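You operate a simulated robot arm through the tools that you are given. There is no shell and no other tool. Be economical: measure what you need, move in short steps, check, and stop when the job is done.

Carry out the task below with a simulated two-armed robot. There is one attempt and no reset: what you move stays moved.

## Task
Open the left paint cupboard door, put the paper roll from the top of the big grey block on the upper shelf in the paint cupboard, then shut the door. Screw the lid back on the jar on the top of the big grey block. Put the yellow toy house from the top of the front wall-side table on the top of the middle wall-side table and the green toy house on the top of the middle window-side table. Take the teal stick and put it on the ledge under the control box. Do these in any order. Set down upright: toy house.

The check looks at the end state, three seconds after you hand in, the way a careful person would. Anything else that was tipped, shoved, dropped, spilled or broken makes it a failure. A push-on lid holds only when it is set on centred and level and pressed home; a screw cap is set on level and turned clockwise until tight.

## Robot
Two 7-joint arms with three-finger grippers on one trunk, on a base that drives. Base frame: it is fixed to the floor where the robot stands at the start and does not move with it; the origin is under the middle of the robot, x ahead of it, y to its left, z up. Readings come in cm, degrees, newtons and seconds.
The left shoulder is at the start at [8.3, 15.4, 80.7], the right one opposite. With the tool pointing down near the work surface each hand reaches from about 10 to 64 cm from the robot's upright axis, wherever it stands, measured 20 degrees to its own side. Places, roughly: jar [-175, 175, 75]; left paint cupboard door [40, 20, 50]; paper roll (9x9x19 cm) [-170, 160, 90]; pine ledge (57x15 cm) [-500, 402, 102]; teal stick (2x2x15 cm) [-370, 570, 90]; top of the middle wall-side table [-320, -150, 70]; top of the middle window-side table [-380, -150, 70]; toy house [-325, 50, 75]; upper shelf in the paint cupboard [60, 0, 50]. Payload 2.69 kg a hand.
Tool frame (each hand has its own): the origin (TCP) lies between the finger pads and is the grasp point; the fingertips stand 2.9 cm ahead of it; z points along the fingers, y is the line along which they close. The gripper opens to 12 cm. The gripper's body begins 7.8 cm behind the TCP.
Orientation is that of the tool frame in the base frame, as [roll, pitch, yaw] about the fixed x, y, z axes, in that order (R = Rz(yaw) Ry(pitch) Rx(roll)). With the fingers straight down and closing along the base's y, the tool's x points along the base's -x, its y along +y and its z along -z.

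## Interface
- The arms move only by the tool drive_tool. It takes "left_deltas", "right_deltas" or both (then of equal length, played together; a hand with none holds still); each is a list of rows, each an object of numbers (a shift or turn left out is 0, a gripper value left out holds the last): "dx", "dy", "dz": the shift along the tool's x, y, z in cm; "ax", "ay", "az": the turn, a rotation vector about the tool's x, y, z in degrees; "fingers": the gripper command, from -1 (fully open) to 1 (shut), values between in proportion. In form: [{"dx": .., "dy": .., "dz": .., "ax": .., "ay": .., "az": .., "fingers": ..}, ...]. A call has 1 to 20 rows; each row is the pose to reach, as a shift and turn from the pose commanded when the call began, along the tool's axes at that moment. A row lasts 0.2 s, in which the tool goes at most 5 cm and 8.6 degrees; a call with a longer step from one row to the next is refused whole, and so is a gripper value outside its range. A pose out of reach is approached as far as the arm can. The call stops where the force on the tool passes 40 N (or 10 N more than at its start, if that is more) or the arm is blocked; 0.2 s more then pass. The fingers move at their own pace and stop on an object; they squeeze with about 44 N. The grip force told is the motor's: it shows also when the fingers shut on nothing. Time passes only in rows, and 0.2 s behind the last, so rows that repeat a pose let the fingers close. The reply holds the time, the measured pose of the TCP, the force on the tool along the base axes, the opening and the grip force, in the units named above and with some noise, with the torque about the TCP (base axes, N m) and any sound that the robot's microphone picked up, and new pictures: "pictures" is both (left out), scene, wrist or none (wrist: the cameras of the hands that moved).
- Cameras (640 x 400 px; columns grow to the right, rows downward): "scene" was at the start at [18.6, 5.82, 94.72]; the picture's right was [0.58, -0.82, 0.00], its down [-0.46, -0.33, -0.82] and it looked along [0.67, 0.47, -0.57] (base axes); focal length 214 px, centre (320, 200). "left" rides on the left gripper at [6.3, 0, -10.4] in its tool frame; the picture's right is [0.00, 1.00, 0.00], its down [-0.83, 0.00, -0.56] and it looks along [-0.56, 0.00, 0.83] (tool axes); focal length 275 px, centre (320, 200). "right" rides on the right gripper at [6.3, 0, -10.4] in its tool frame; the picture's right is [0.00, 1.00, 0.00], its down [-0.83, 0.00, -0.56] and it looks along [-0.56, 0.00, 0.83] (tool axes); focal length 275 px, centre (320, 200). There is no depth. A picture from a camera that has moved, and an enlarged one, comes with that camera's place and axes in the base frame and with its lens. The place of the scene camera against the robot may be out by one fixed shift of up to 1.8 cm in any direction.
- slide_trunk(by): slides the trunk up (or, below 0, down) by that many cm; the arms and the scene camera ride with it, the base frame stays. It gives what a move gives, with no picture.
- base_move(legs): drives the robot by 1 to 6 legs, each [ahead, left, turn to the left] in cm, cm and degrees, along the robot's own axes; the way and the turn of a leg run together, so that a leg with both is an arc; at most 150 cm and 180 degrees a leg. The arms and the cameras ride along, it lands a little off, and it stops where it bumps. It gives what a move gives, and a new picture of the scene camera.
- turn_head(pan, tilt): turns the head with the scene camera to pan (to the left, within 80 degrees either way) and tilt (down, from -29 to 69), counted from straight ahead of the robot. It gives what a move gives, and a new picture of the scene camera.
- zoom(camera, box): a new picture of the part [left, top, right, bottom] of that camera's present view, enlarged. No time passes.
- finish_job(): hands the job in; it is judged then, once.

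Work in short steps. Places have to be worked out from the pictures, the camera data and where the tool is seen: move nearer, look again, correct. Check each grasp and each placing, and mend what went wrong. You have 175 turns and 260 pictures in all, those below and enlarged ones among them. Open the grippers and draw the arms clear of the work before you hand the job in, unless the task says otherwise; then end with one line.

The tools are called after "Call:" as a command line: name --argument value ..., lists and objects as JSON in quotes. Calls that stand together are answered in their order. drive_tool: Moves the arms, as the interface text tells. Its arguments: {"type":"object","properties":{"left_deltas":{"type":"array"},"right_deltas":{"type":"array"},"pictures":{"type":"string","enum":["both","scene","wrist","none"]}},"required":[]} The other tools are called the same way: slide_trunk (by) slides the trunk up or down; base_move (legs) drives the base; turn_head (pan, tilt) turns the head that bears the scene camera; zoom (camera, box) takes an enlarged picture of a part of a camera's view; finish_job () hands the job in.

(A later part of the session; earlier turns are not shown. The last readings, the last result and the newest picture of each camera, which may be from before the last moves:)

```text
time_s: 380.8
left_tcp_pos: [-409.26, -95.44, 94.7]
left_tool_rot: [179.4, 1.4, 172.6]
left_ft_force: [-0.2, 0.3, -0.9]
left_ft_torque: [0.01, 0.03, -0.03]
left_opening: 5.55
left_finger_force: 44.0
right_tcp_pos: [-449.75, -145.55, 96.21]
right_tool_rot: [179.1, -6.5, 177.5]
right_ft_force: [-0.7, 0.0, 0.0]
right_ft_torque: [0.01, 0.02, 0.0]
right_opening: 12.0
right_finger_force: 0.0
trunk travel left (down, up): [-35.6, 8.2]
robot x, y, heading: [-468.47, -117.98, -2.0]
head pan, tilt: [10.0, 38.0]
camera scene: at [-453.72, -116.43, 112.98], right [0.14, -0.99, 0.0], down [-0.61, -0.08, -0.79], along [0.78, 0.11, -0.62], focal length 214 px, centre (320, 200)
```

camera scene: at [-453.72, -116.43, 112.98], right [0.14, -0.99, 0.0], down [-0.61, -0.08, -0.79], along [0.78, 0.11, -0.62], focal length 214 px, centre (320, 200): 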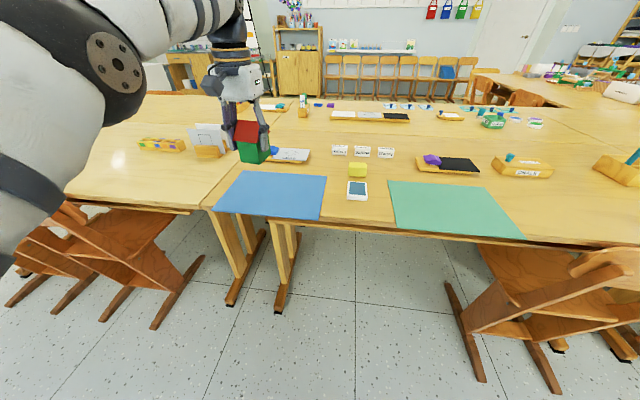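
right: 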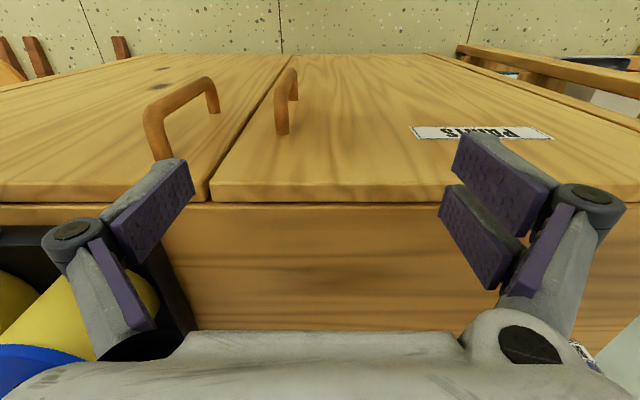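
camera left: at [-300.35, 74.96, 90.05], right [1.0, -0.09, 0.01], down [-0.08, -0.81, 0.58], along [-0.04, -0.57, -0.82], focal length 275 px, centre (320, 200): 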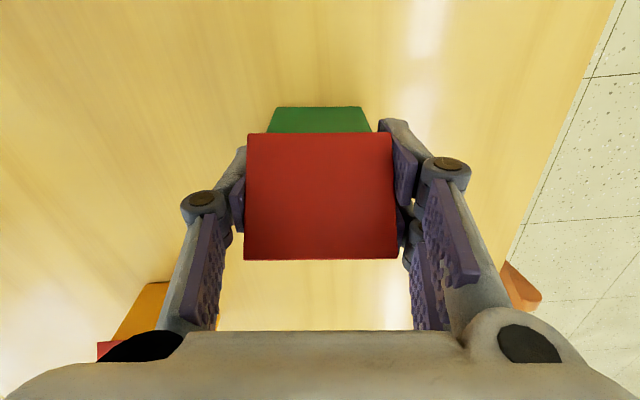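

The table has a free patch of about 13×14 cm centred near (-381.5, -109), between the blue mat, the yellow block and the cards. I move so that the house is above it and check with the wrist camera.

Call:
base_move --legs '[[0, 0, 2.1], [28.3, -15.8, 0]]'

Call:
zoom --camera "left" --box '[0, 0, 640, 400]'

```text
time_s: 383.3
left_tcp_pos: [-381.9, -108.65, 94.65]
left_tool_rot: [179.5, 1.4, 175.0]
left_ft_force: [0.3, 0.0, -1.1]
left_ft_torque: [0.0, 0.02, 0.04]
left_opening: 5.57
left_finger_force: 44.2
right_tcp_pos: [-420.34, -160.29, 96.25]
right_tool_rot: [179.1, -6.5, 179.9]
right_ft_force: [-0.1, -0.3, 0.5]
right_ft_torque: [0.02, 0.06, 0.01]
right_opening: 11.99
right_finger_force: 0.1
trunk travel left (down, up): [-35.6, 8.2]
robot x, y, heading: [-440.2, -133.74, -0.1]
head pan, tilt: [10.0, 38.0]
camera scene: at [-425.5, -131.34, 112.97], right [0.17, -0.98, 0.0], down [-0.61, -0.11, -0.79], along [0.78, 0.14, -0.62], focal length 214 px, centre (320, 200)
```

scene: 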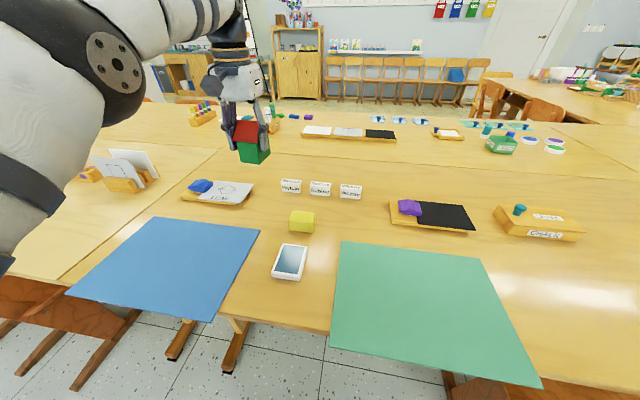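

```text
1.00 times, centred on (320, 200) of left (not enlarged: the box is as wide or as high as the picture)
camera zoom: at [-388.44, -108.15, 104.99], right [0.09, 1.0, 0.01], down [0.81, -0.08, 0.58], along [0.57, -0.04, -0.82], focal length 275 px, centre (320, 200)
```

zoom: 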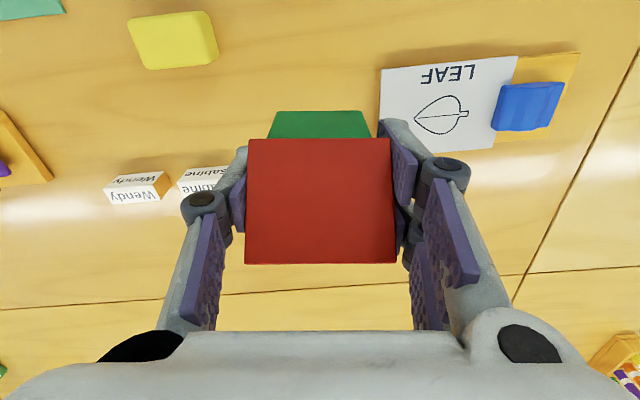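

The landing point is clear; I shift 1.5 cm away from the LEAF board and lower to contact.

Call:
base_move --legs '[[0, -1.5, 0]]'

Call:
drive_tool --left_deltas '[{"dz": 3}, {"dz": 6}, {"dz": 9}, {"dz": 11.5}, {"dz": 13}, {"dz": 13.6}, {"dz": 14}, {"dz": 14.4}, {"dz": 14.7}, {"dz": 15}, {"dz": 15.3}, {"dz": 15.6}]' --pictures "wrist"

```text
time_s: 384.1
left_tcp_pos: [-381.9, -110.24, 94.76]
left_tool_rot: [179.4, 1.4, 175.1]
left_ft_force: [-0.5, -0.3, -0.1]
left_ft_torque: [0.03, 0.01, -0.03]
left_opening: 5.58
left_finger_force: 44.2
right_tcp_pos: [-420.39, -161.93, 96.22]
right_tool_rot: [179.1, -6.4, 179.9]
right_ft_force: [-0.2, -1.1, -0.9]
right_ft_torque: [0.03, -0.01, -0.01]
right_opening: 12.02
right_finger_force: 0.0
trunk travel left (down, up): [-35.6, 8.2]
robot x, y, heading: [-440.08, -135.37, 0.0]
head pan, tilt: [10.0, 38.0]
camera scene: at [-425.54, -132.86, 112.98], right [0.17, -0.98, 0.0], down [-0.61, -0.11, -0.79], along [0.78, 0.14, -0.62], focal length 214 px, centre (320, 200)
```

scene: 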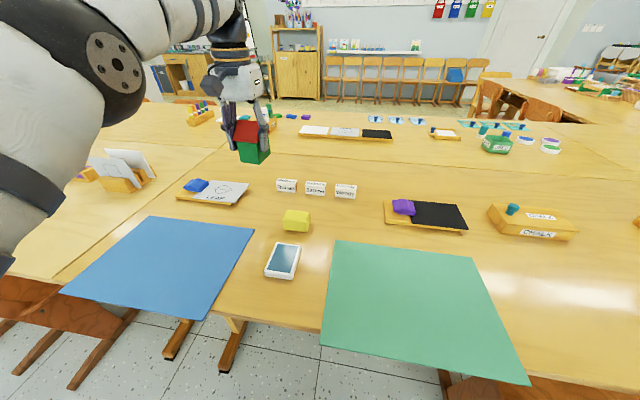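

```text
time_s: 386.7
left_tcp_pos: [-381.49, -110.0, 79.77]
left_tool_rot: [179.2, 2.0, 175.2]
left_ft_force: [1.1, 3.2, 37.1]
left_ft_torque: [-0.05, 0.54, -0.03]
left_opening: 5.57
left_finger_force: 43.9
right_tcp_pos: [-420.65, -161.88, 96.39]
right_tool_rot: [179.1, -6.4, 179.9]
right_ft_force: [-0.4, -1.1, -0.1]
right_ft_torque: [-0.01, 0.01, 0.0]
right_opening: 12.03
right_finger_force: 0.1
trunk travel left (down, up): [-35.6, 8.2]
robot x, y, heading: [-440.41, -135.25, -0.0]
head pan, tilt: [10.0, 38.0]
camera left: at [-388.21, -109.5, 89.95], right [0.09, 1.0, 0.01], down [0.81, -0.08, 0.59], along [0.58, -0.04, -0.81], focal length 275 px, centre (320, 200)
```

left: 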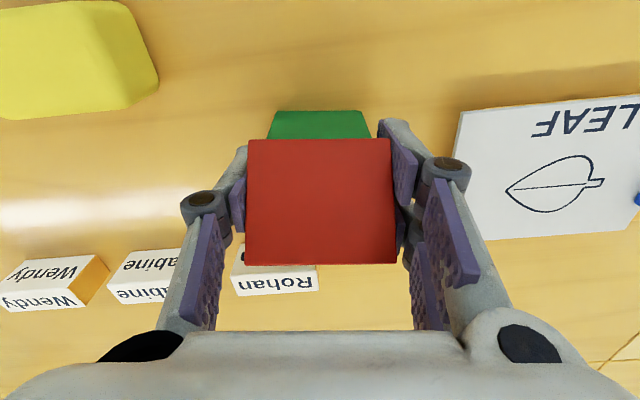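

The house stands on the table. I relieve the press, open moderately and lift straight up.

Call:
drive_tool --left_deltas '[{"dz": -0.3}, {"dz": -0.3, "fingers": -0.1}, {"dz": -0.3, "fingers": -0.3}, {"dz": -0.3, "fingers": -0.3}, {"dz": -3}, {"dz": -7}, {"dz": -11}, {"dz": -15}]' --pictures "wrist"

```text
time_s: 388.5
left_tcp_pos: [-381.86, -109.99, 93.94]
left_tool_rot: [179.4, 1.4, 175.1]
left_ft_force: [-0.2, -0.2, 1.1]
left_ft_torque: [0.0, 0.01, 0.01]
left_opening: 7.82
left_finger_force: 0.1
right_tcp_pos: [-420.46, -161.92, 96.25]
right_tool_rot: [179.0, -6.6, 179.9]
right_ft_force: [-0.5, 0.0, 0.3]
right_ft_torque: [-0.01, -0.04, 0.01]
right_opening: 12.0
right_finger_force: 0.1
trunk travel left (down, up): [-35.6, 8.2]
robot x, y, heading: [-439.92, -135.01, -0.0]
head pan, tilt: [10.0, 38.0]
camera left: at [-388.46, -109.53, 104.35], right [0.09, 1.0, 0.01], down [0.81, -0.08, 0.58], along [0.57, -0.04, -0.82], focal length 275 px, centre (320, 200)
```

left: 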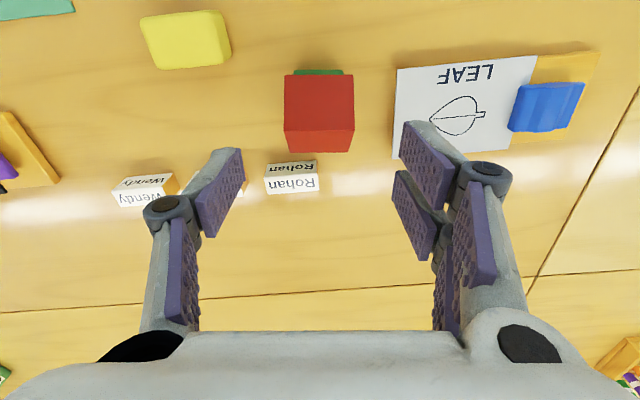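

The green house stands upright. I drive back around to the front table's end for the yellow one.

Call:
base_move --legs '[[-28, 0, 0], [0, 0, 90], [140, 0, 0], [128, 0, 0], [0, 0, -90]]'

```text
time_s: 410.6
left_tcp_pos: [-400.38, 156.96, 93.96]
left_tool_rot: [179.4, 1.4, 174.6]
left_ft_force: [0.5, 0.4, -0.3]
left_ft_torque: [-0.04, -0.02, 0.01]
left_opening: 7.8
left_finger_force: 0.2
right_tcp_pos: [-439.34, 105.33, 96.19]
right_tool_rot: [179.1, -6.5, 179.5]
right_ft_force: [0.0, 0.1, -0.8]
right_ft_torque: [0.04, -0.01, -0.01]
right_opening: 12.0
right_finger_force: 0.1
trunk travel left (down, up): [-35.6, 8.2]
robot x, y, heading: [-458.73, 132.08, -0.5]
head pan, tilt: [10.0, 38.0]
camera scene: at [-444.16, 134.47, 112.98], right [0.17, -0.99, 0.0], down [-0.61, -0.1, -0.79], along [0.78, 0.13, -0.62], focal length 214 px, centre (320, 200)
```

scene: 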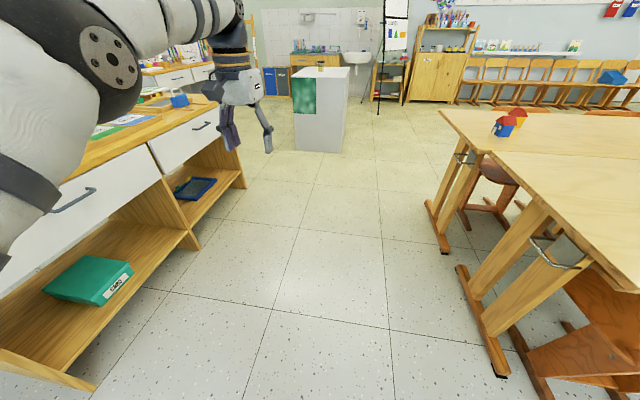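

Clear. I continue along the end of the table and turn to face it at the yellow house.

Call:
base_move --legs '[[118, 0, 0.5], [0, 0, -90], [16, 0, 0]]'

Call:
zoom --camera "left" --box '[0, 0, 640, 400]'

```text
time_s: 421.4
left_tcp_pos: [-316.16, 59.14, 93.97]
left_tool_rot: [179.4, 1.3, 85.6]
left_ft_force: [0.5, -0.3, 0.0]
left_ft_torque: [0.06, 0.0, 0.06]
left_opening: 7.81
left_finger_force: 0.0
right_tcp_pos: [-368.23, 97.42, 96.19]
right_tool_rot: [179.1, -6.5, 90.3]
right_ft_force: [-0.9, 1.1, 0.7]
right_ft_torque: [0.07, 0.01, 0.0]
right_opening: 11.98
right_finger_force: 0.2
trunk travel left (down, up): [-35.6, 8.2]
robot x, y, heading: [-341.49, 117.36, -89.5]
head pan, tilt: [10.0, 38.0]
camera scene: at [-341.27, 102.17, 112.97], right [-0.98, -0.18, 0.0], down [-0.11, 0.61, -0.79], along [0.14, -0.77, -0.62], focal length 214 px, centre (320, 200)
```

scene: 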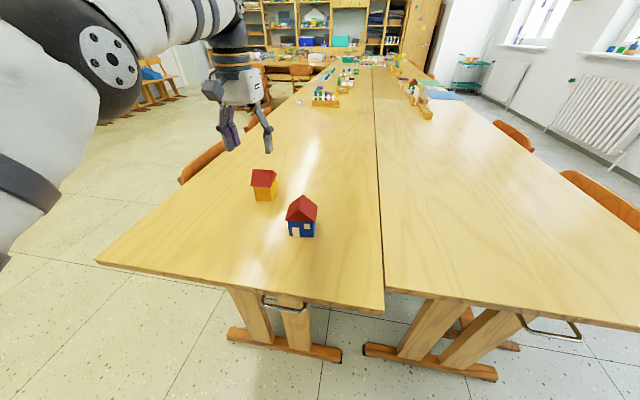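

```text
1.00 times, centred on (320, 200) of left (not enlarged: the box is as wide or as high as the picture)
camera zoom: at [-315.76, 65.75, 104.26], right [1.0, -0.08, 0.01], down [-0.07, -0.81, 0.58], along [-0.04, -0.57, -0.82], focal length 275 px, centre (320, 200)
```

zoom: 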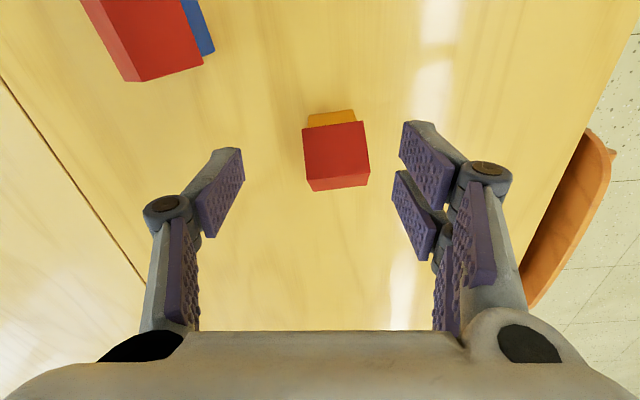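

Yellow's centre is (-315, 54.4), ridge along x rotated about 5.7° CCW. I align, open and lower.

Call:
base_move --legs '[[4.6, 1.1, -0.3]]'

Call:
drive_tool --left_deltas '[{"dz": 1, "az": -5, "fingers": -1}, {"dz": 4, "az": -5}, {"dz": 7, "az": -5}, {"dz": 10, "az": -5}, {"dz": 12, "az": -5}, {"dz": 13.2, "az": -5}]' --pictures "wrist"

```text
time_s: 422.3
left_tcp_pos: [-315.25, 54.43, 93.99]
left_tool_rot: [179.4, 1.3, 85.3]
left_ft_force: [0.1, -0.6, -0.3]
left_ft_torque: [0.03, -0.01, -0.01]
left_opening: 7.8
left_finger_force: 0.0
right_tcp_pos: [-367.37, 92.94, 96.17]
right_tool_rot: [179.1, -6.5, 90.0]
right_ft_force: [-0.2, 0.4, 0.4]
right_ft_torque: [0.03, 0.01, 0.01]
right_opening: 12.01
right_finger_force: 0.1
trunk travel left (down, up): [-35.6, 8.2]
robot x, y, heading: [-340.36, 113.1, -90.0]
head pan, tilt: [10.0, 38.0]
camera scene: at [-340.21, 97.57, 112.96], right [-0.98, -0.18, 0.0], down [-0.11, 0.61, -0.79], along [0.14, -0.78, -0.62], focal length 214 px, centre (320, 200)
```

scene: 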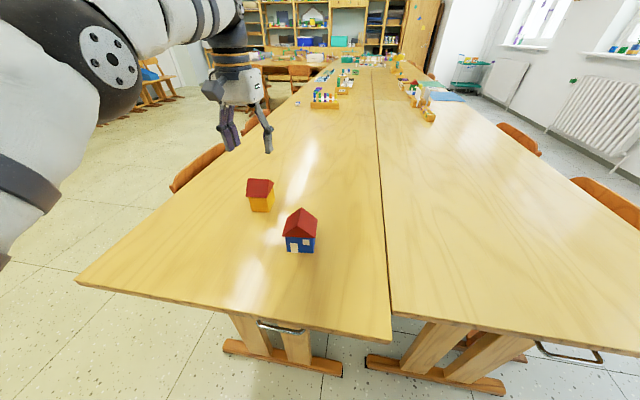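

```text
time_s: 423.7
left_tcp_pos: [-315.19, 54.11, 80.9]
left_tool_rot: [179.4, 1.4, 90.2]
left_ft_force: [-0.2, -0.3, 1.3]
left_ft_torque: [-0.01, 0.0, -0.02]
left_opening: 11.99
left_finger_force: 0.0
right_tcp_pos: [-367.34, 92.9, 96.2]
right_tool_rot: [179.1, -6.5, 90.0]
right_ft_force: [0.3, -0.6, 0.4]
right_ft_torque: [-0.04, -0.01, -0.04]
right_opening: 11.98
right_finger_force: 0.0
trunk travel left (down, up): [-35.6, 8.2]
robot x, y, heading: [-340.51, 112.61, -90.0]
head pan, tilt: [10.0, 38.0]
camera left: at [-315.27, 60.83, 91.15], right [1.0, 0.0, 0.01], down [-0.01, -0.82, 0.58], along [0.01, -0.58, -0.82], focal length 275 px, centre (320, 200)
```

left: 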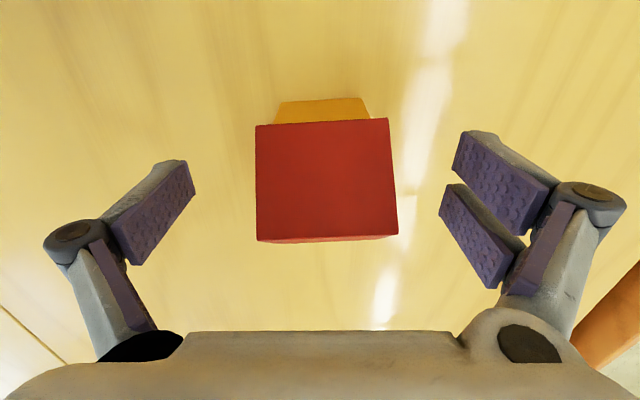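

Centred well. I lower the last 1.1 cm, grip and lift.

Call:
drive_tool --left_deltas '[{"dy": 0.2, "dz": 0.6, "az": -2}, {"dy": 0.2, "dz": 1.1, "az": -2}, {"dy": 0.2, "dz": 1.1, "az": -2, "fingers": 0}, {"dy": 0.2, "dz": 1.1, "az": -2, "fingers": 0.5}, {"dy": 0.2, "dz": 1.1, "az": -2, "fingers": 1}, {"dy": 0.2, "dz": 1.1, "az": -2, "fingers": 1}, {"dy": 0.2, "dz": -2, "az": -2, "fingers": 1}, {"dy": 0.2, "dz": -6, "az": -2}, {"dy": 0.2, "dz": -10, "az": -2}, {"dy": 0.2, "dz": -14, "az": -2}]' --pictures "wrist"

```text
time_s: 425.9
left_tcp_pos: [-315.16, 54.36, 94.92]
left_tool_rot: [179.6, 1.4, 92.1]
left_ft_force: [0.6, 0.0, 0.3]
left_ft_torque: [-0.03, 0.02, -0.02]
left_opening: 5.56
left_finger_force: 44.3
right_tcp_pos: [-367.31, 93.01, 96.26]
right_tool_rot: [179.1, -6.5, 90.0]
right_ft_force: [0.3, 0.4, 0.3]
right_ft_torque: [0.02, 0.01, 0.01]
right_opening: 12.0
right_finger_force: 0.1
trunk travel left (down, up): [-35.6, 8.2]
robot x, y, heading: [-340.38, 113.05, -89.7]
head pan, tilt: [10.0, 38.0]
camera left: at [-315.56, 60.9, 105.19], right [1.0, 0.03, 0.01], down [0.02, -0.82, 0.57], along [0.03, -0.57, -0.82], focal length 275 px, centre (320, 200)
```

left: 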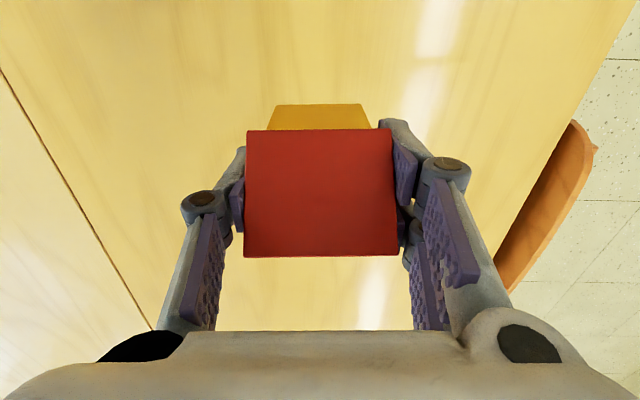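

Yellow is held. I go around the wall side of the tables toward the middle wall-side table.

Call:
base_move --legs '[[-25, 0, 0], [0, 0, 90], [115, 0, 0], [0, 0, -90], [130, 0, 0], [75, 0, 0]]'

Call:
turn_head --pan -50 --tilt 30

```text
time_s: 436.7
left_tcp_pos: [-172.44, 163.86, 94.91]
left_tool_rot: [179.5, 1.3, -177.6]
left_ft_force: [0.4, 0.0, -1.3]
left_ft_torque: [0.0, -0.02, -0.03]
left_opening: 5.59
left_finger_force: 44.1
right_tcp_pos: [-210.76, 111.58, 96.29]
right_tool_rot: [179.1, -6.5, -179.8]
right_ft_force: [0.4, -0.5, 0.5]
right_ft_torque: [0.01, 0.02, 0.01]
right_opening: 12.0
right_finger_force: 0.0
trunk travel left (down, up): [-35.6, 8.2]
robot x, y, heading: [-230.83, 138.37, 0.6]
head pan, tilt: [10.0, 38.0]
stopped in leg 3: the robot was blocked; the commanded pose is now the measured one
camera scene: at [-216.12, 140.68, 112.98], right [0.18, -0.98, 0.0], down [-0.61, -0.11, -0.79], along [0.78, 0.14, -0.62], focal length 214 px, centre (320, 200)
```

scene: 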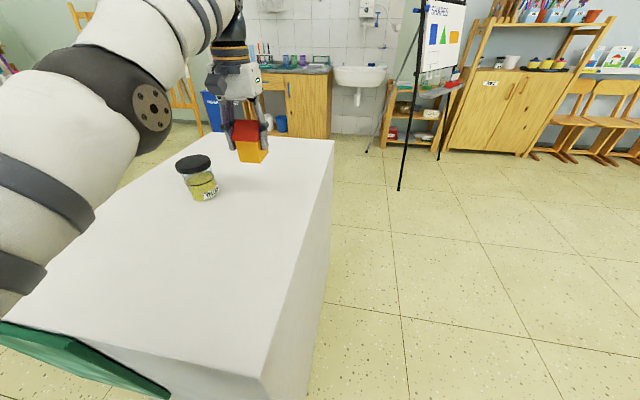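

```text
time_s: 438.0
left_tcp_pos: [-172.48, 163.86, 94.98]
left_tool_rot: [179.6, 1.4, -177.7]
left_ft_force: [0.6, -0.5, -1.2]
left_ft_torque: [-0.02, 0.01, 0.0]
left_opening: 5.58
left_finger_force: 44.3
right_tcp_pos: [-210.94, 111.67, 96.16]
right_tool_rot: [179.1, -6.6, -179.8]
right_ft_force: [-0.3, -0.1, 0.0]
right_ft_torque: [0.0, 0.0, -0.02]
right_opening: 12.01
right_finger_force: 0.0
trunk travel left (down, up): [-35.6, 8.2]
robot x, y, heading: [-230.8, 138.67, 0.3]
head pan, tilt: [-50.0, 30.0]
camera scene: at [-218.74, 132.24, 114.21], right [-0.76, -0.65, 0.0], down [-0.32, 0.38, -0.87], along [0.56, -0.66, -0.5], focal length 214 px, centre (320, 200)
```

scene: 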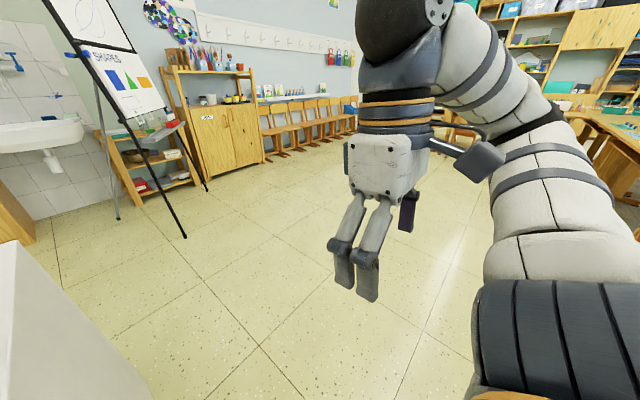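

I bumped the block's corner (the jar is unaffected). I back off, turn right, and drive down the wall-side corridor.

Call:
base_move --legs '[[-8, -8, 0], [0, 0, -90], [130, 8, 0], [62, 0, 0]]'

Call:
zoom --camera "scene" --box '[0, 0, 640, 400]'

```text
time_s: 452.3
left_tcp_pos: [-214.07, -118.9, 94.84]
left_tool_rot: [179.7, 1.4, 90.5]
left_ft_force: [-0.1, -1.0, -1.3]
left_ft_torque: [0.0, 0.02, 0.01]
left_opening: 5.58
left_finger_force: 44.1
right_tcp_pos: [-264.89, -78.64, 96.28]
right_tool_rot: [179.1, -6.5, 88.2]
right_ft_force: [-0.1, -0.1, 0.2]
right_ft_torque: [0.0, 0.01, -0.02]
right_opening: 12.0
right_finger_force: 0.1
trunk travel left (down, up): [-35.6, 8.2]
robot x, y, heading: [-237.76, -59.6, -91.7]
head pan, tilt: [-50.0, 30.0]
camera scene: at [-246.01, -71.94, 114.21], right [-0.62, 0.78, 0.0], down [0.39, 0.31, -0.87], along [-0.68, -0.54, -0.5], focal length 214 px, centre (320, 200)
```

scene: 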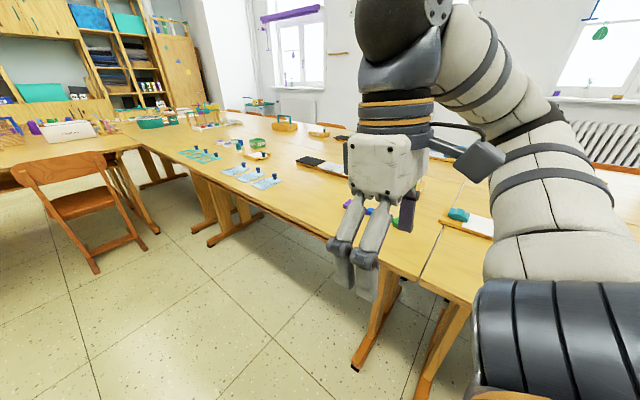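

```text
1.00 times, centred on (320, 200) of scene (not enlarged: the box is as wide or as high as the picture)
camera zoom: at [-246.01, -71.94, 114.21], right [-0.62, 0.78, 0.0], down [0.39, 0.31, -0.87], along [-0.68, -0.54, -0.5], focal length 214 px, centre (320, 200)
```

zoom: 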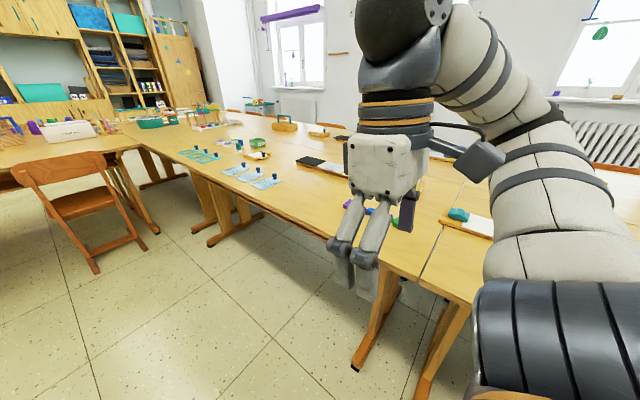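

There are no chairs here, and the near strip of the middle wall-side table around (-302, -118) is free. I drive up and turn to face it.

Call:
base_move --legs '[[33, -4.6, 0], [0, 0, -88.3]]'

Call:
zoom --camera "left" --box '[0, 0, 640, 400]'

```text
time_s: 458.4
left_tcp_pos: [-301.96, -117.11, 94.93]
left_tool_rot: [179.6, 1.4, 0.5]
left_ft_force: [-0.1, -0.3, -1.2]
left_ft_torque: [0.01, -0.02, 0.01]
left_opening: 5.6
left_finger_force: 44.6
right_tcp_pos: [-261.92, -66.33, 96.19]
right_tool_rot: [179.1, -6.4, -1.6]
right_ft_force: [0.6, 0.1, 0.0]
right_ft_torque: [0.03, 0.01, -0.03]
right_opening: 11.99
right_finger_force: 0.1
trunk travel left (down, up): [-35.6, 8.2]
robot x, y, heading: [-242.82, -93.46, 178.7]
head pan, tilt: [-50.0, 30.0]
camera scene: at [-257.18, -85.68, 114.22], right [0.78, 0.62, 0.0], down [0.31, -0.39, -0.87], along [-0.54, 0.68, -0.5], focal length 214 px, centre (320, 200)
```

scene: 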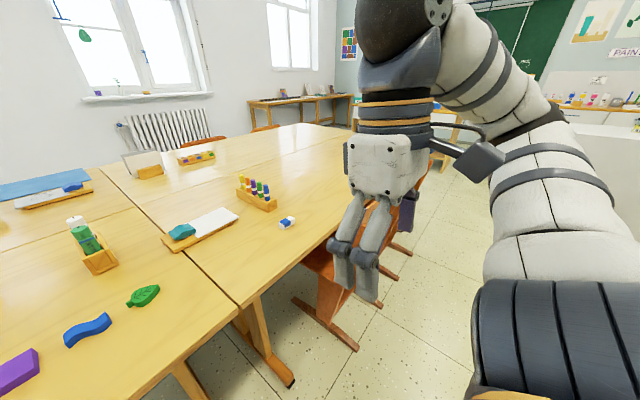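

```text
1.00 times, centred on (320, 200) of left (not enlarged: the box is as wide or as high as the picture)
camera zoom: at [-295.53, -117.05, 105.21], right [0.0, -1.0, 0.01], down [-0.82, 0.0, 0.58], along [-0.58, -0.01, -0.82], focal length 275 px, centre (320, 200)
```

zoom: 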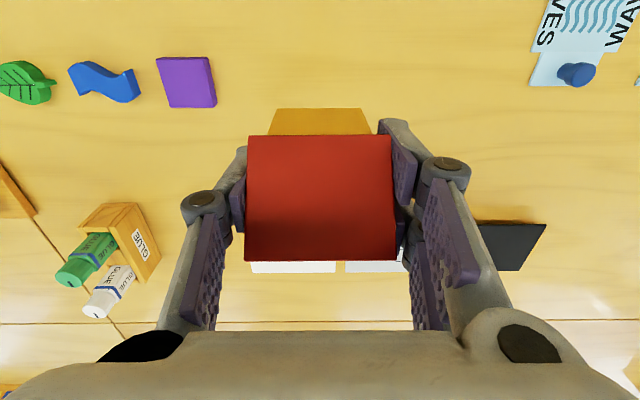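

The landing spot is clear (purple block 10 cm away). I lower to contact, then release and lift.

Call:
drive_tool --left_deltas '[{"dz": 3}, {"dz": 6}, {"dz": 9}, {"dz": 11.5}, {"dz": 13}, {"dz": 13.6}, {"dz": 14}, {"dz": 14.4}, {"dz": 14.7}, {"dz": 15}, {"dz": 15.3}, {"dz": 15.6}]' --pictures "none"

Call:
drive_tool --left_deltas '[{"dz": -0.3}, {"dz": -0.3, "fingers": -0.1}, {"dz": -0.3, "fingers": -0.4}, {"dz": -0.3, "fingers": -0.4}, {"dz": -3}, {"dz": -7}, {"dz": -11}, {"dz": -15}]' --pictures "wrist"

```text
time_s: 461.0
left_tcp_pos: [-304.7, -117.29, 79.87]
left_tool_rot: [179.6, 1.7, 0.3]
left_ft_force: [2.5, 2.0, 23.0]
left_ft_torque: [0.34, -0.46, 0.06]
left_opening: 5.55
left_finger_force: 44.3
left hand out of reach, approached as far as the arm can: row 1, 2, 3, 4, 5, 6, 7, 8, 9, 10, 11, 12
right_tcp_pos: [-261.64, -66.24, 96.33]
right_tool_rot: [178.9, -6.3, -1.7]
right_ft_force: [-0.1, 0.8, 0.5]
right_ft_torque: [-0.04, 0.01, 0.01]
right_opening: 12.0
right_finger_force: 0.1
trunk travel left (down, up): [-35.6, 8.2]
robot x, y, heading: [-242.85, -93.25, 178.6]
head pan, tilt: [-50.0, 30.0]
```

```text
time_s: 462.8
left_tcp_pos: [-302.17, -117.41, 94.01]
left_tool_rot: [179.5, 1.4, 0.5]
left_ft_force: [0.2, 0.0, 0.9]
left_ft_torque: [-0.01, 0.02, -0.02]
left_opening: 8.38
left_finger_force: 0.1
left hand out of reach, approached as far as the arm can: row 6, 7, 8
right_tcp_pos: [-261.83, -66.36, 96.25]
right_tool_rot: [179.0, -6.6, -1.7]
right_ft_force: [0.6, 0.5, -0.5]
right_ft_torque: [0.01, 0.01, 0.0]
right_opening: 11.99
right_finger_force: 0.0
trunk travel left (down, up): [-35.6, 8.2]
robot x, y, heading: [-242.87, -93.43, 178.4]
head pan, tilt: [-50.0, 30.0]
camera left: at [-295.73, -117.45, 104.4], right [0.0, -1.0, 0.01], down [-0.82, 0.0, 0.58], along [-0.58, -0.01, -0.82], focal length 275 px, centre (320, 200)
```

left: 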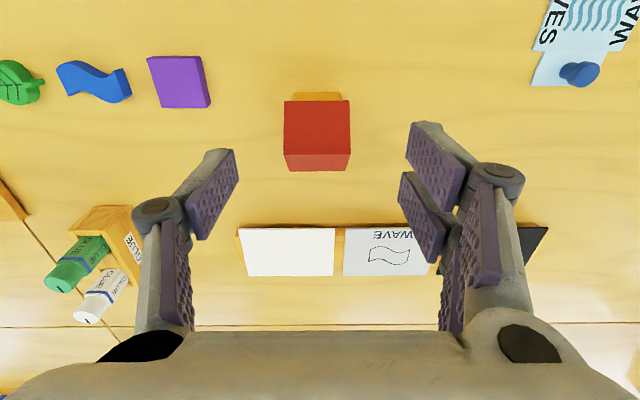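

Yellow stands upright on the middle wall-side table. Last item: the teal stick. A green stick-like object was visible on the FRAMES desk around (-364, 259), so I drive there to look.

Call:
base_move --legs '[[-8, 0, 0], [0, 0, -88.5], [125, 0, 0], [80, 0, 0], [0, 100, 0]]'

Call:
turn_head --pan 10 --tilt 20

```text
time_s: 484.8
left_tcp_pos: [-372.61, 155.64, 94.07]
left_tool_rot: [179.6, 1.4, -83.1]
left_ft_force: [-0.3, -0.6, 0.4]
left_ft_torque: [0.0, 0.0, 0.02]
left_opening: 8.44
left_finger_force: 0.0
right_tcp_pos: [-317.22, 121.26, 96.38]
right_tool_rot: [179.1, -6.5, -85.2]
right_ft_force: [-0.5, -0.9, -0.1]
right_ft_torque: [-0.01, -0.06, 0.01]
right_opening: 12.0
right_finger_force: 0.0
trunk travel left (down, up): [-35.6, 8.2]
robot x, y, heading: [-342.07, 99.25, 94.6]
head pan, tilt: [-50.0, 30.0]
camera scene: at [-337.74, 113.77, 114.22], right [0.71, -0.71, 0.0], down [-0.35, -0.35, -0.87], along [0.61, 0.61, -0.5], focal length 214 px, centre (320, 200)
```

scene: 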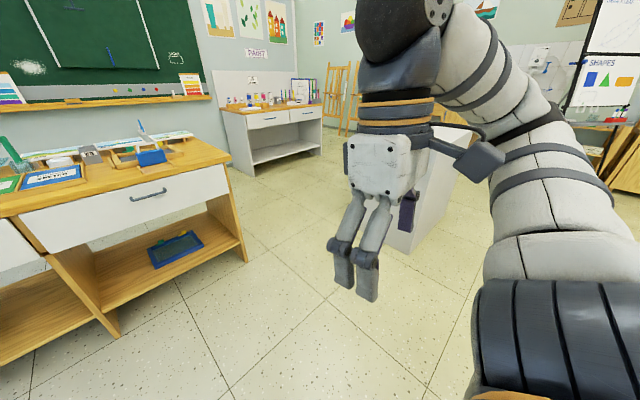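

```text
time_s: 486.1
left_tcp_pos: [-372.8, 155.64, 93.99]
left_tool_rot: [179.6, 1.5, -83.1]
left_ft_force: [-0.8, 0.6, 1.6]
left_ft_torque: [0.0, 0.03, 0.03]
left_opening: 8.39
left_finger_force: 0.1
right_tcp_pos: [-317.22, 121.29, 96.14]
right_tool_rot: [179.1, -6.6, -85.3]
right_ft_force: [-0.5, -0.3, 0.4]
right_ft_torque: [-0.04, 0.02, -0.01]
right_opening: 12.0
right_finger_force: 0.1
trunk travel left (down, up): [-35.6, 8.2]
robot x, y, heading: [-342.26, 99.26, 94.9]
head pan, tilt: [10.0, 20.0]
camera scene: at [-346.53, 116.39, 115.82], right [0.97, 0.26, 0.0], down [0.09, -0.33, -0.94], along [-0.24, 0.91, -0.34], focal length 214 px, centre (320, 200)
```

scene: 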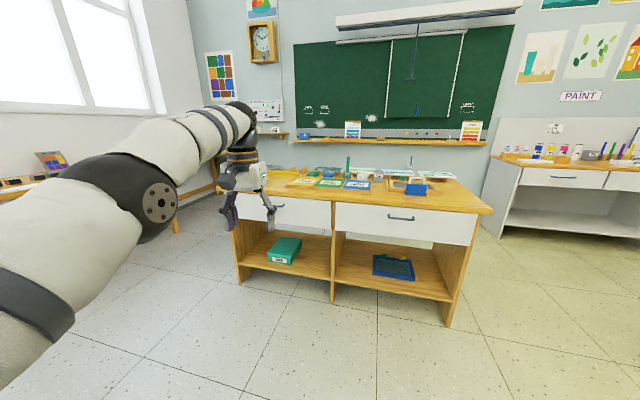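

Call:
zoom --camera "scene" --box '[280, 145, 460, 225]'

Call:
zoom --camera "scene" --box '[230, 85, 330, 150]'

```text
3.56 times, centred on (370, 185) of scene
camera zoom: at [-346.53, 116.39, 115.82], right [0.97, 0.26, 0.0], down [0.09, -0.33, -0.94], along [-0.24, 0.91, -0.34], focal length 763 px, centre (142, 253)
```

zoom: 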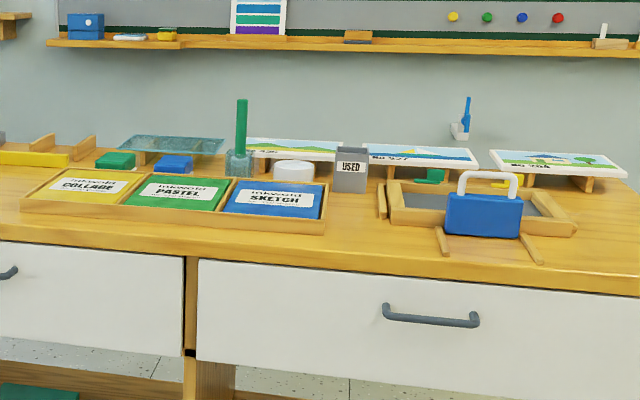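

```text
6.15 times, centred on (280, 118) of scene
camera zoom: at [-346.53, 116.39, 115.82], right [0.97, 0.26, 0.0], down [0.09, -0.33, -0.94], along [-0.24, 0.91, -0.34], focal length 1320 px, centre (566, 708)
```

zoom: 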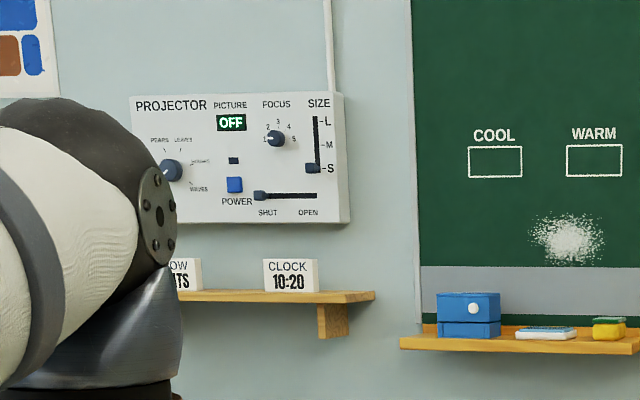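

A green-teal stick stands in a glass on the desk at about (-367, 274); it is too deep to reach from the front. I go around the desk's left end to the aisle behind it.

Call:
base_move --legs '[[35, 0, -4.8], [0, 130, 0], [10, 35, 0], [120, 0, 0], [33, 0, 0], [0, 0, -90]]'

Call:
turn_head --pan -20 --tilt 32

```text
time_s: 512.0
left_tcp_pos: [-442.19, 325.75, 94.02]
left_tool_rot: [179.4, 1.4, -178.0]
left_ft_force: [-0.6, 0.2, -0.5]
left_ft_torque: [0.01, -0.03, -0.03]
left_opening: 8.4
left_finger_force: 0.0
right_tcp_pos: [-481.06, 273.37, 96.25]
right_tool_rot: [179.2, -6.5, 179.8]
right_ft_force: [0.4, -0.4, 0.0]
right_ft_torque: [0.0, -0.01, -0.03]
right_opening: 12.0
right_finger_force: 0.0
trunk travel left (down, up): [-35.6, 8.2]
robot x, y, heading: [-500.75, 300.83, -0.1]
head pan, tilt: [10.0, 20.0]
camera scene: at [-485.56, 302.51, 115.82], right [0.17, -0.98, 0.0], down [-0.34, -0.06, -0.94], along [0.93, 0.16, -0.34], focal length 214 px, centre (320, 200)
```

scene: 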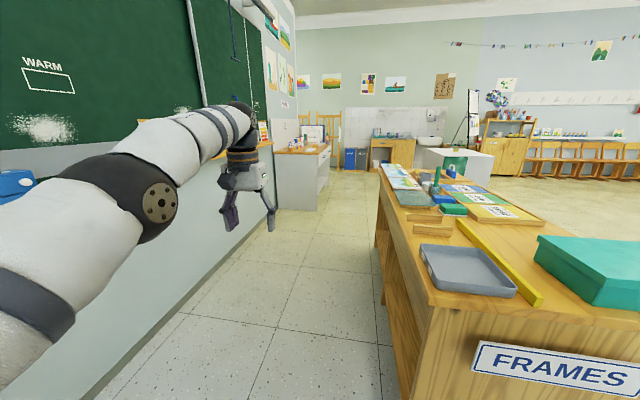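

```text
time_s: 512.9
left_tcp_pos: [-442.0, 325.66, 94.06]
left_tool_rot: [179.7, 1.4, -178.0]
left_ft_force: [0.7, -0.6, 0.4]
left_ft_torque: [0.01, 0.04, -0.01]
left_opening: 8.39
left_finger_force: 0.1
right_tcp_pos: [-481.2, 273.22, 96.29]
right_tool_rot: [179.1, -6.4, 179.9]
right_ft_force: [-0.4, 0.4, -0.3]
right_ft_torque: [0.01, -0.01, 0.04]
right_opening: 11.99
right_finger_force: 0.1
trunk travel left (down, up): [-35.6, 8.2]
robot x, y, heading: [-500.66, 300.08, -0.2]
head pan, tilt: [-20.0, 32.0]
camera scene: at [-486.31, 297.84, 113.9], right [-0.34, -0.94, 0.0], down [-0.5, 0.18, -0.85], along [0.8, -0.29, -0.53], focal length 214 px, centre (320, 200)
```

scene: 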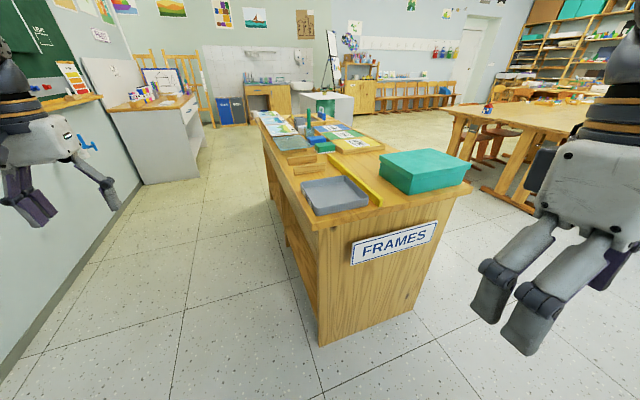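

I zoom on the stick from this side.

Call:
zoom --camera "scene" --box '[260, 95, 400, 185]'

```text
4.44 times, centred on (330, 140) of scene
camera zoom: at [-486.31, 297.84, 113.9], right [-0.34, -0.94, 0.0], down [-0.5, 0.18, -0.85], along [0.8, -0.29, -0.53], focal length 953 px, centre (276, 467)
```

zoom: 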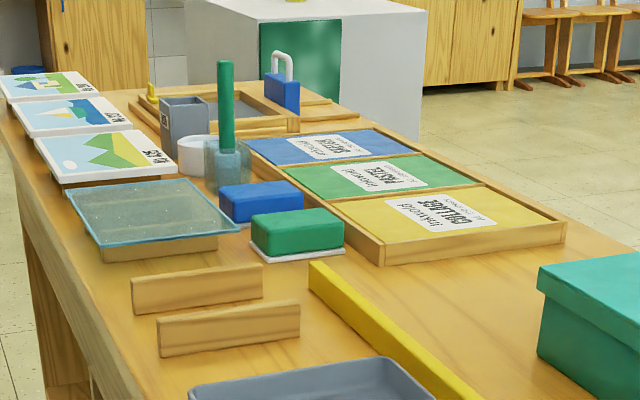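

The stick's size (≈2×15 cm) matches. I zoom further to judge its colour against its surroundings.

Call:
zoom --camera "scene" --box '[295, 102, 330, 142]'

```text
10.00 times, centred on (312, 122) of scene
camera zoom: at [-486.31, 297.84, 113.9], right [-0.34, -0.94, 0.0], down [-0.5, 0.18, -0.85], along [0.8, -0.29, -0.53], focal length 2145 px, centre (395, 980)
```

zoom: 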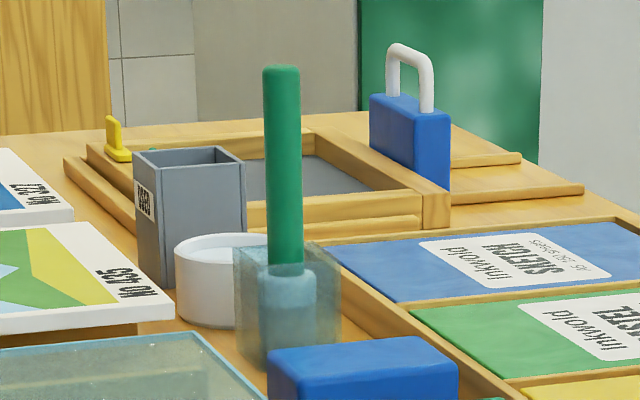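

This green handle stands in a clear cube and is emerald rather than teal, and the given place (y≈570) lies beyond the blackboard wall. I check behind that wall first: drive along the aisle past the FRAMES desk and to the right.

Call:
base_move --legs '[[110, 30, 0], [100, 0, 0], [110, -40, 0], [130, 0, 0], [30, 0, 0], [0, 0, 90]]'

Call:
turn_head --pan 15 --tilt 12

```text
time_s: 540.6
left_tcp_pos: [-54.35, 354.76, 94.05]
left_tool_rot: [179.5, 1.3, -81.5]
left_ft_force: [-0.5, -0.2, -0.6]
left_ft_torque: [-0.01, 0.0, -0.02]
left_opening: 8.38
left_finger_force: 0.0
right_tcp_pos: [2.06, 321.95, 96.24]
right_tool_rot: [179.1, -6.5, -83.7]
right_ft_force: [0.3, 0.1, 0.2]
right_ft_torque: [0.0, -0.02, 0.0]
right_opening: 12.01
right_finger_force: 0.1
trunk travel left (down, up): [-35.6, 8.2]
robot x, y, heading: [-22.84, 299.29, 96.6]
head pan, tilt: [-20.0, 32.0]
camera scene: at [-22.38, 316.06, 113.9], right [0.97, -0.23, 0.0], down [-0.12, -0.52, -0.85], along [0.2, 0.82, -0.53], focal length 214 px, centre (320, 200)
```

scene: 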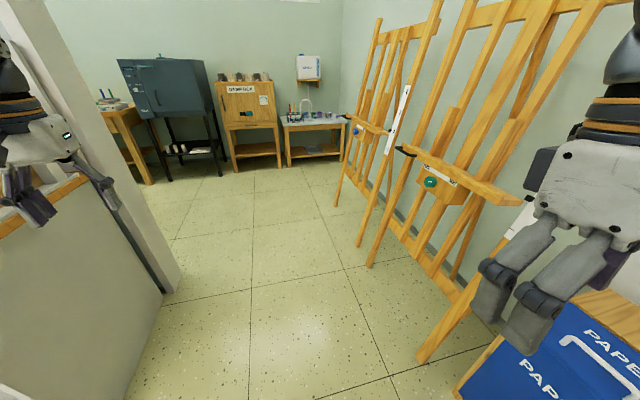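

```text
time_s: 541.6
left_tcp_pos: [-54.26, 354.75, 93.97]
left_tool_rot: [179.5, 1.4, -81.6]
left_ft_force: [-1.2, -0.6, -0.3]
left_ft_torque: [-0.03, 0.01, 0.02]
left_opening: 8.41
left_finger_force: 0.0
right_tcp_pos: [2.06, 321.95, 96.13]
right_tool_rot: [179.2, -6.5, -83.8]
right_ft_force: [0.0, -0.1, 0.1]
right_ft_torque: [-0.03, 0.0, 0.0]
right_opening: 11.98
right_finger_force: 0.1
trunk travel left (down, up): [-35.6, 8.2]
robot x, y, heading: [-22.53, 299.3, 96.5]
head pan, tilt: [15.0, 12.0]
camera scene: at [-27.88, 316.04, 117.12], right [0.93, 0.36, 0.0], down [0.08, -0.19, -0.98], along [-0.36, 0.91, -0.21], focal length 214 px, centre (320, 200)
```

scene: 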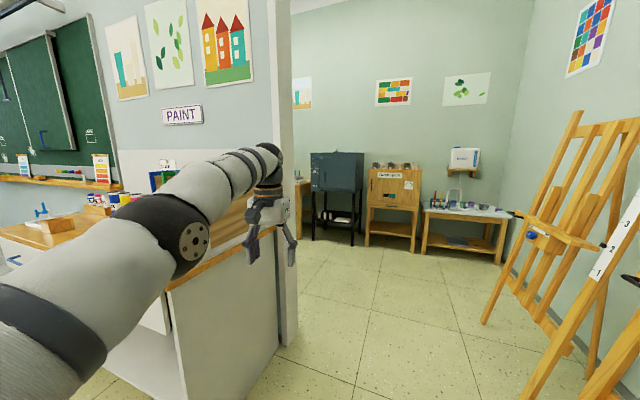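

There is indeed a back room behind the partition. I drive in and turn left to look along it.

Call:
base_move --legs '[[120, -4, -6.5], [65, 0, 0], [0, 0, 90]]'

Call:
turn_head --pan -10 --tilt 18

```text
time_s: 554.7
left_tcp_pos: [-83.66, 460.5, 93.91]
left_tool_rot: [179.5, 1.4, 0.4]
left_ft_force: [-0.5, 0.4, -0.6]
left_ft_torque: [0.01, 0.02, 0.01]
left_opening: 8.41
left_finger_force: 0.0
right_tcp_pos: [-42.95, 511.7, 96.23]
right_tool_rot: [179.0, -6.4, -1.8]
right_ft_force: [-0.4, 0.1, -0.2]
right_ft_torque: [0.01, 0.02, 0.03]
right_opening: 12.01
right_finger_force: 0.1
trunk travel left (down, up): [-35.6, 8.2]
robot x, y, heading: [-23.89, 484.31, 178.5]
head pan, tilt: [15.0, 12.0]
camera scene: at [-41.8, 483.04, 117.13], right [-0.23, 0.97, 0.0], down [0.2, 0.05, -0.98], along [-0.95, -0.22, -0.21], focal length 214 px, centre (320, 200)
```

scene: 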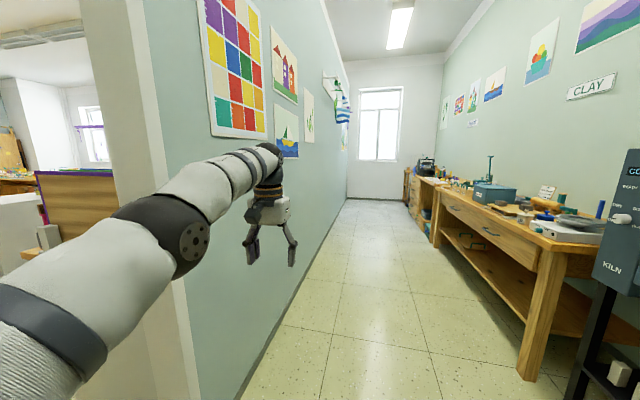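

```text
time_s: 555.6
left_tcp_pos: [-83.62, 460.55, 93.94]
left_tool_rot: [179.6, 1.4, 0.4]
left_ft_force: [0.5, 0.3, 0.2]
left_ft_torque: [-0.01, 0.01, 0.03]
left_opening: 8.41
left_finger_force: 0.1
right_tcp_pos: [-42.96, 511.73, 96.29]
right_tool_rot: [179.1, -6.6, -2.0]
right_ft_force: [-0.4, 0.2, 0.4]
right_ft_torque: [0.01, 0.01, 0.0]
right_opening: 12.02
right_finger_force: 0.1
trunk travel left (down, up): [-35.6, 8.2]
robot x, y, heading: [-23.83, 484.27, 178.4]
head pan, tilt: [-10.0, 18.0]
camera scene: at [-41.86, 487.08, 116.15], right [0.2, 0.98, 0.0], down [0.3, -0.06, -0.95], along [-0.93, 0.19, -0.31], focal length 214 px, centre (320, 200)
```

scene: 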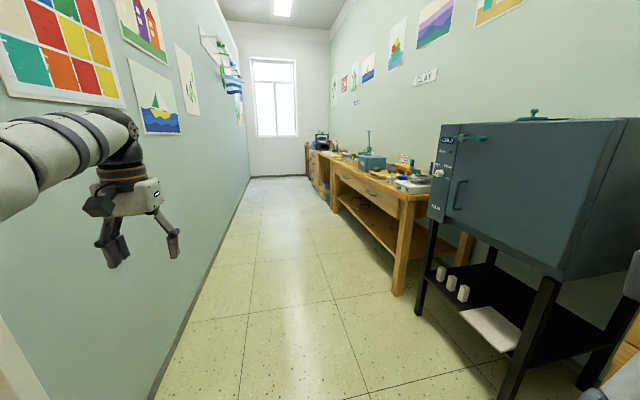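

A workbench runs along the back wall. The given place projects to about (330, 149); I zoom there.

Call:
zoom --camera "scene" --box '[295, 115, 445, 215]'

```text
4.00 times, centred on (370, 165) of scene
camera zoom: at [-41.86, 487.08, 116.15], right [0.2, 0.98, 0.0], down [0.3, -0.06, -0.95], along [-0.93, 0.19, -0.31], focal length 858 px, centre (120, 340)
```

zoom: 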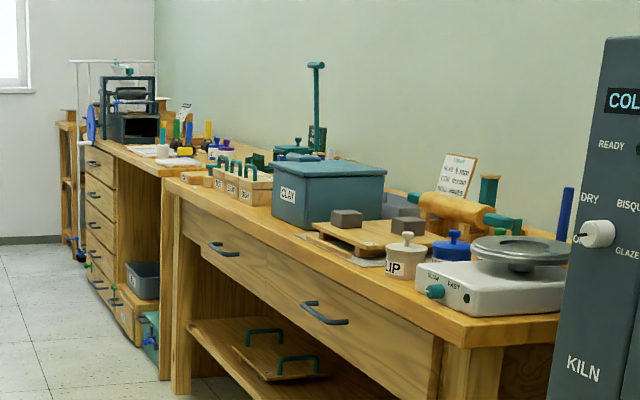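

There it is: a teal stick stands on the far drawer unit at about (-370, 571), z≈90, next to green, blue and yellow ones. I raise the trunk and drive down the corridor, then turn to face it.

Call:
slide_trunk --by 7

Call:
base_move --legs '[[120, -3, 1.6], [110, 0, 0], [88, 0, 0], [0, 0, -90]]'

Call:
turn_head --pan 15 --tilt 25

```text
time_s: 556.7
left_tcp_pos: [-79.74, 460.41, 114.55]
left_tool_rot: [-180.0, 15.0, 0.4]
left_ft_force: [-0.2, -0.2, -1.1]
left_ft_torque: [0.01, -0.04, 0.01]
left_opening: 8.42
left_finger_force: 0.1
right_tcp_pos: [-42.97, 511.6, 103.08]
right_tool_rot: [179.2, -6.7, -2.0]
right_ft_force: [-0.7, 0.7, -0.2]
right_ft_torque: [0.0, -0.01, 0.03]
right_opening: 12.03
right_finger_force: 0.1
trunk travel left (down, up): [-42.6, 1.2]
robot x, y, heading: [-24.17, 483.74, 178.4]
head pan, tilt: [-10.0, 18.0]
```

```text
time_s: 576.2
left_tcp_pos: [-371.51, 536.73, 114.73]
left_tool_rot: [180.0, 15.1, -86.8]
left_ft_force: [0.6, -0.7, 0.4]
left_ft_torque: [-0.03, -0.03, 0.01]
left_opening: 8.39
left_finger_force: 0.0
right_tcp_pos: [-318.68, 502.75, 103.12]
right_tool_rot: [179.1, -6.5, -89.1]
right_ft_force: [-0.2, -0.1, -0.6]
right_ft_torque: [-0.02, 0.05, 0.01]
right_opening: 12.0
right_finger_force: 0.1
trunk travel left (down, up): [-42.6, 1.2]
robot x, y, heading: [-344.78, 482.6, 91.0]
head pan, tilt: [-10.0, 18.0]
camera scene: at [-344.91, 494.2, 124.39], right [0.99, -0.15, 0.0], down [-0.05, -0.31, -0.95], along [0.15, 0.94, -0.31], focal length 214 px, centre (320, 200)
```

scene: 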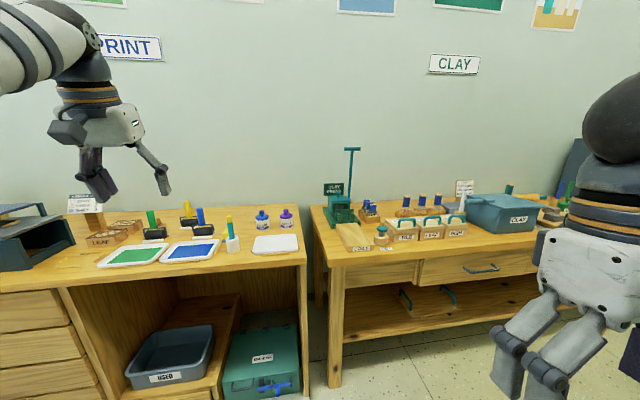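

```text
time_s: 577.1
left_tcp_pos: [-371.57, 536.7, 114.79]
left_tool_rot: [180.0, 15.1, -86.8]
left_ft_force: [-0.7, 1.1, 0.4]
left_ft_torque: [0.0, 0.01, -0.01]
left_opening: 8.4
left_finger_force: 0.1
right_tcp_pos: [-318.7, 502.91, 103.3]
right_tool_rot: [179.0, -6.5, -89.1]
right_ft_force: [0.4, 0.5, 0.1]
right_ft_torque: [-0.01, -0.04, -0.01]
right_opening: 12.03
right_finger_force: 0.0
trunk travel left (down, up): [-42.6, 1.2]
robot x, y, heading: [-345.03, 482.52, 91.3]
head pan, tilt: [15.0, 25.0]
camera scene: at [-348.91, 493.83, 123.26], right [0.96, 0.28, 0.0], down [0.12, -0.41, -0.91], along [-0.25, 0.87, -0.42], focal length 214 px, centre (320, 200)
```

scene: 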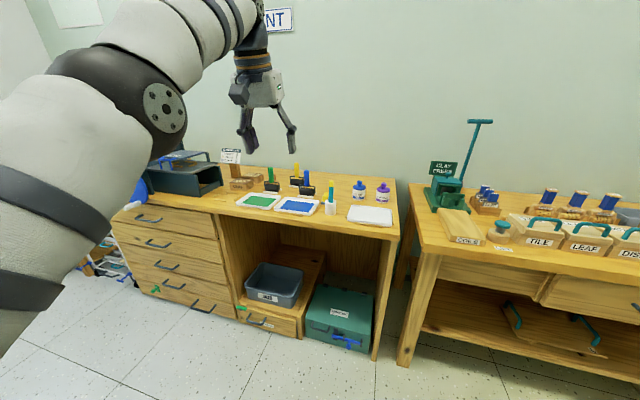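

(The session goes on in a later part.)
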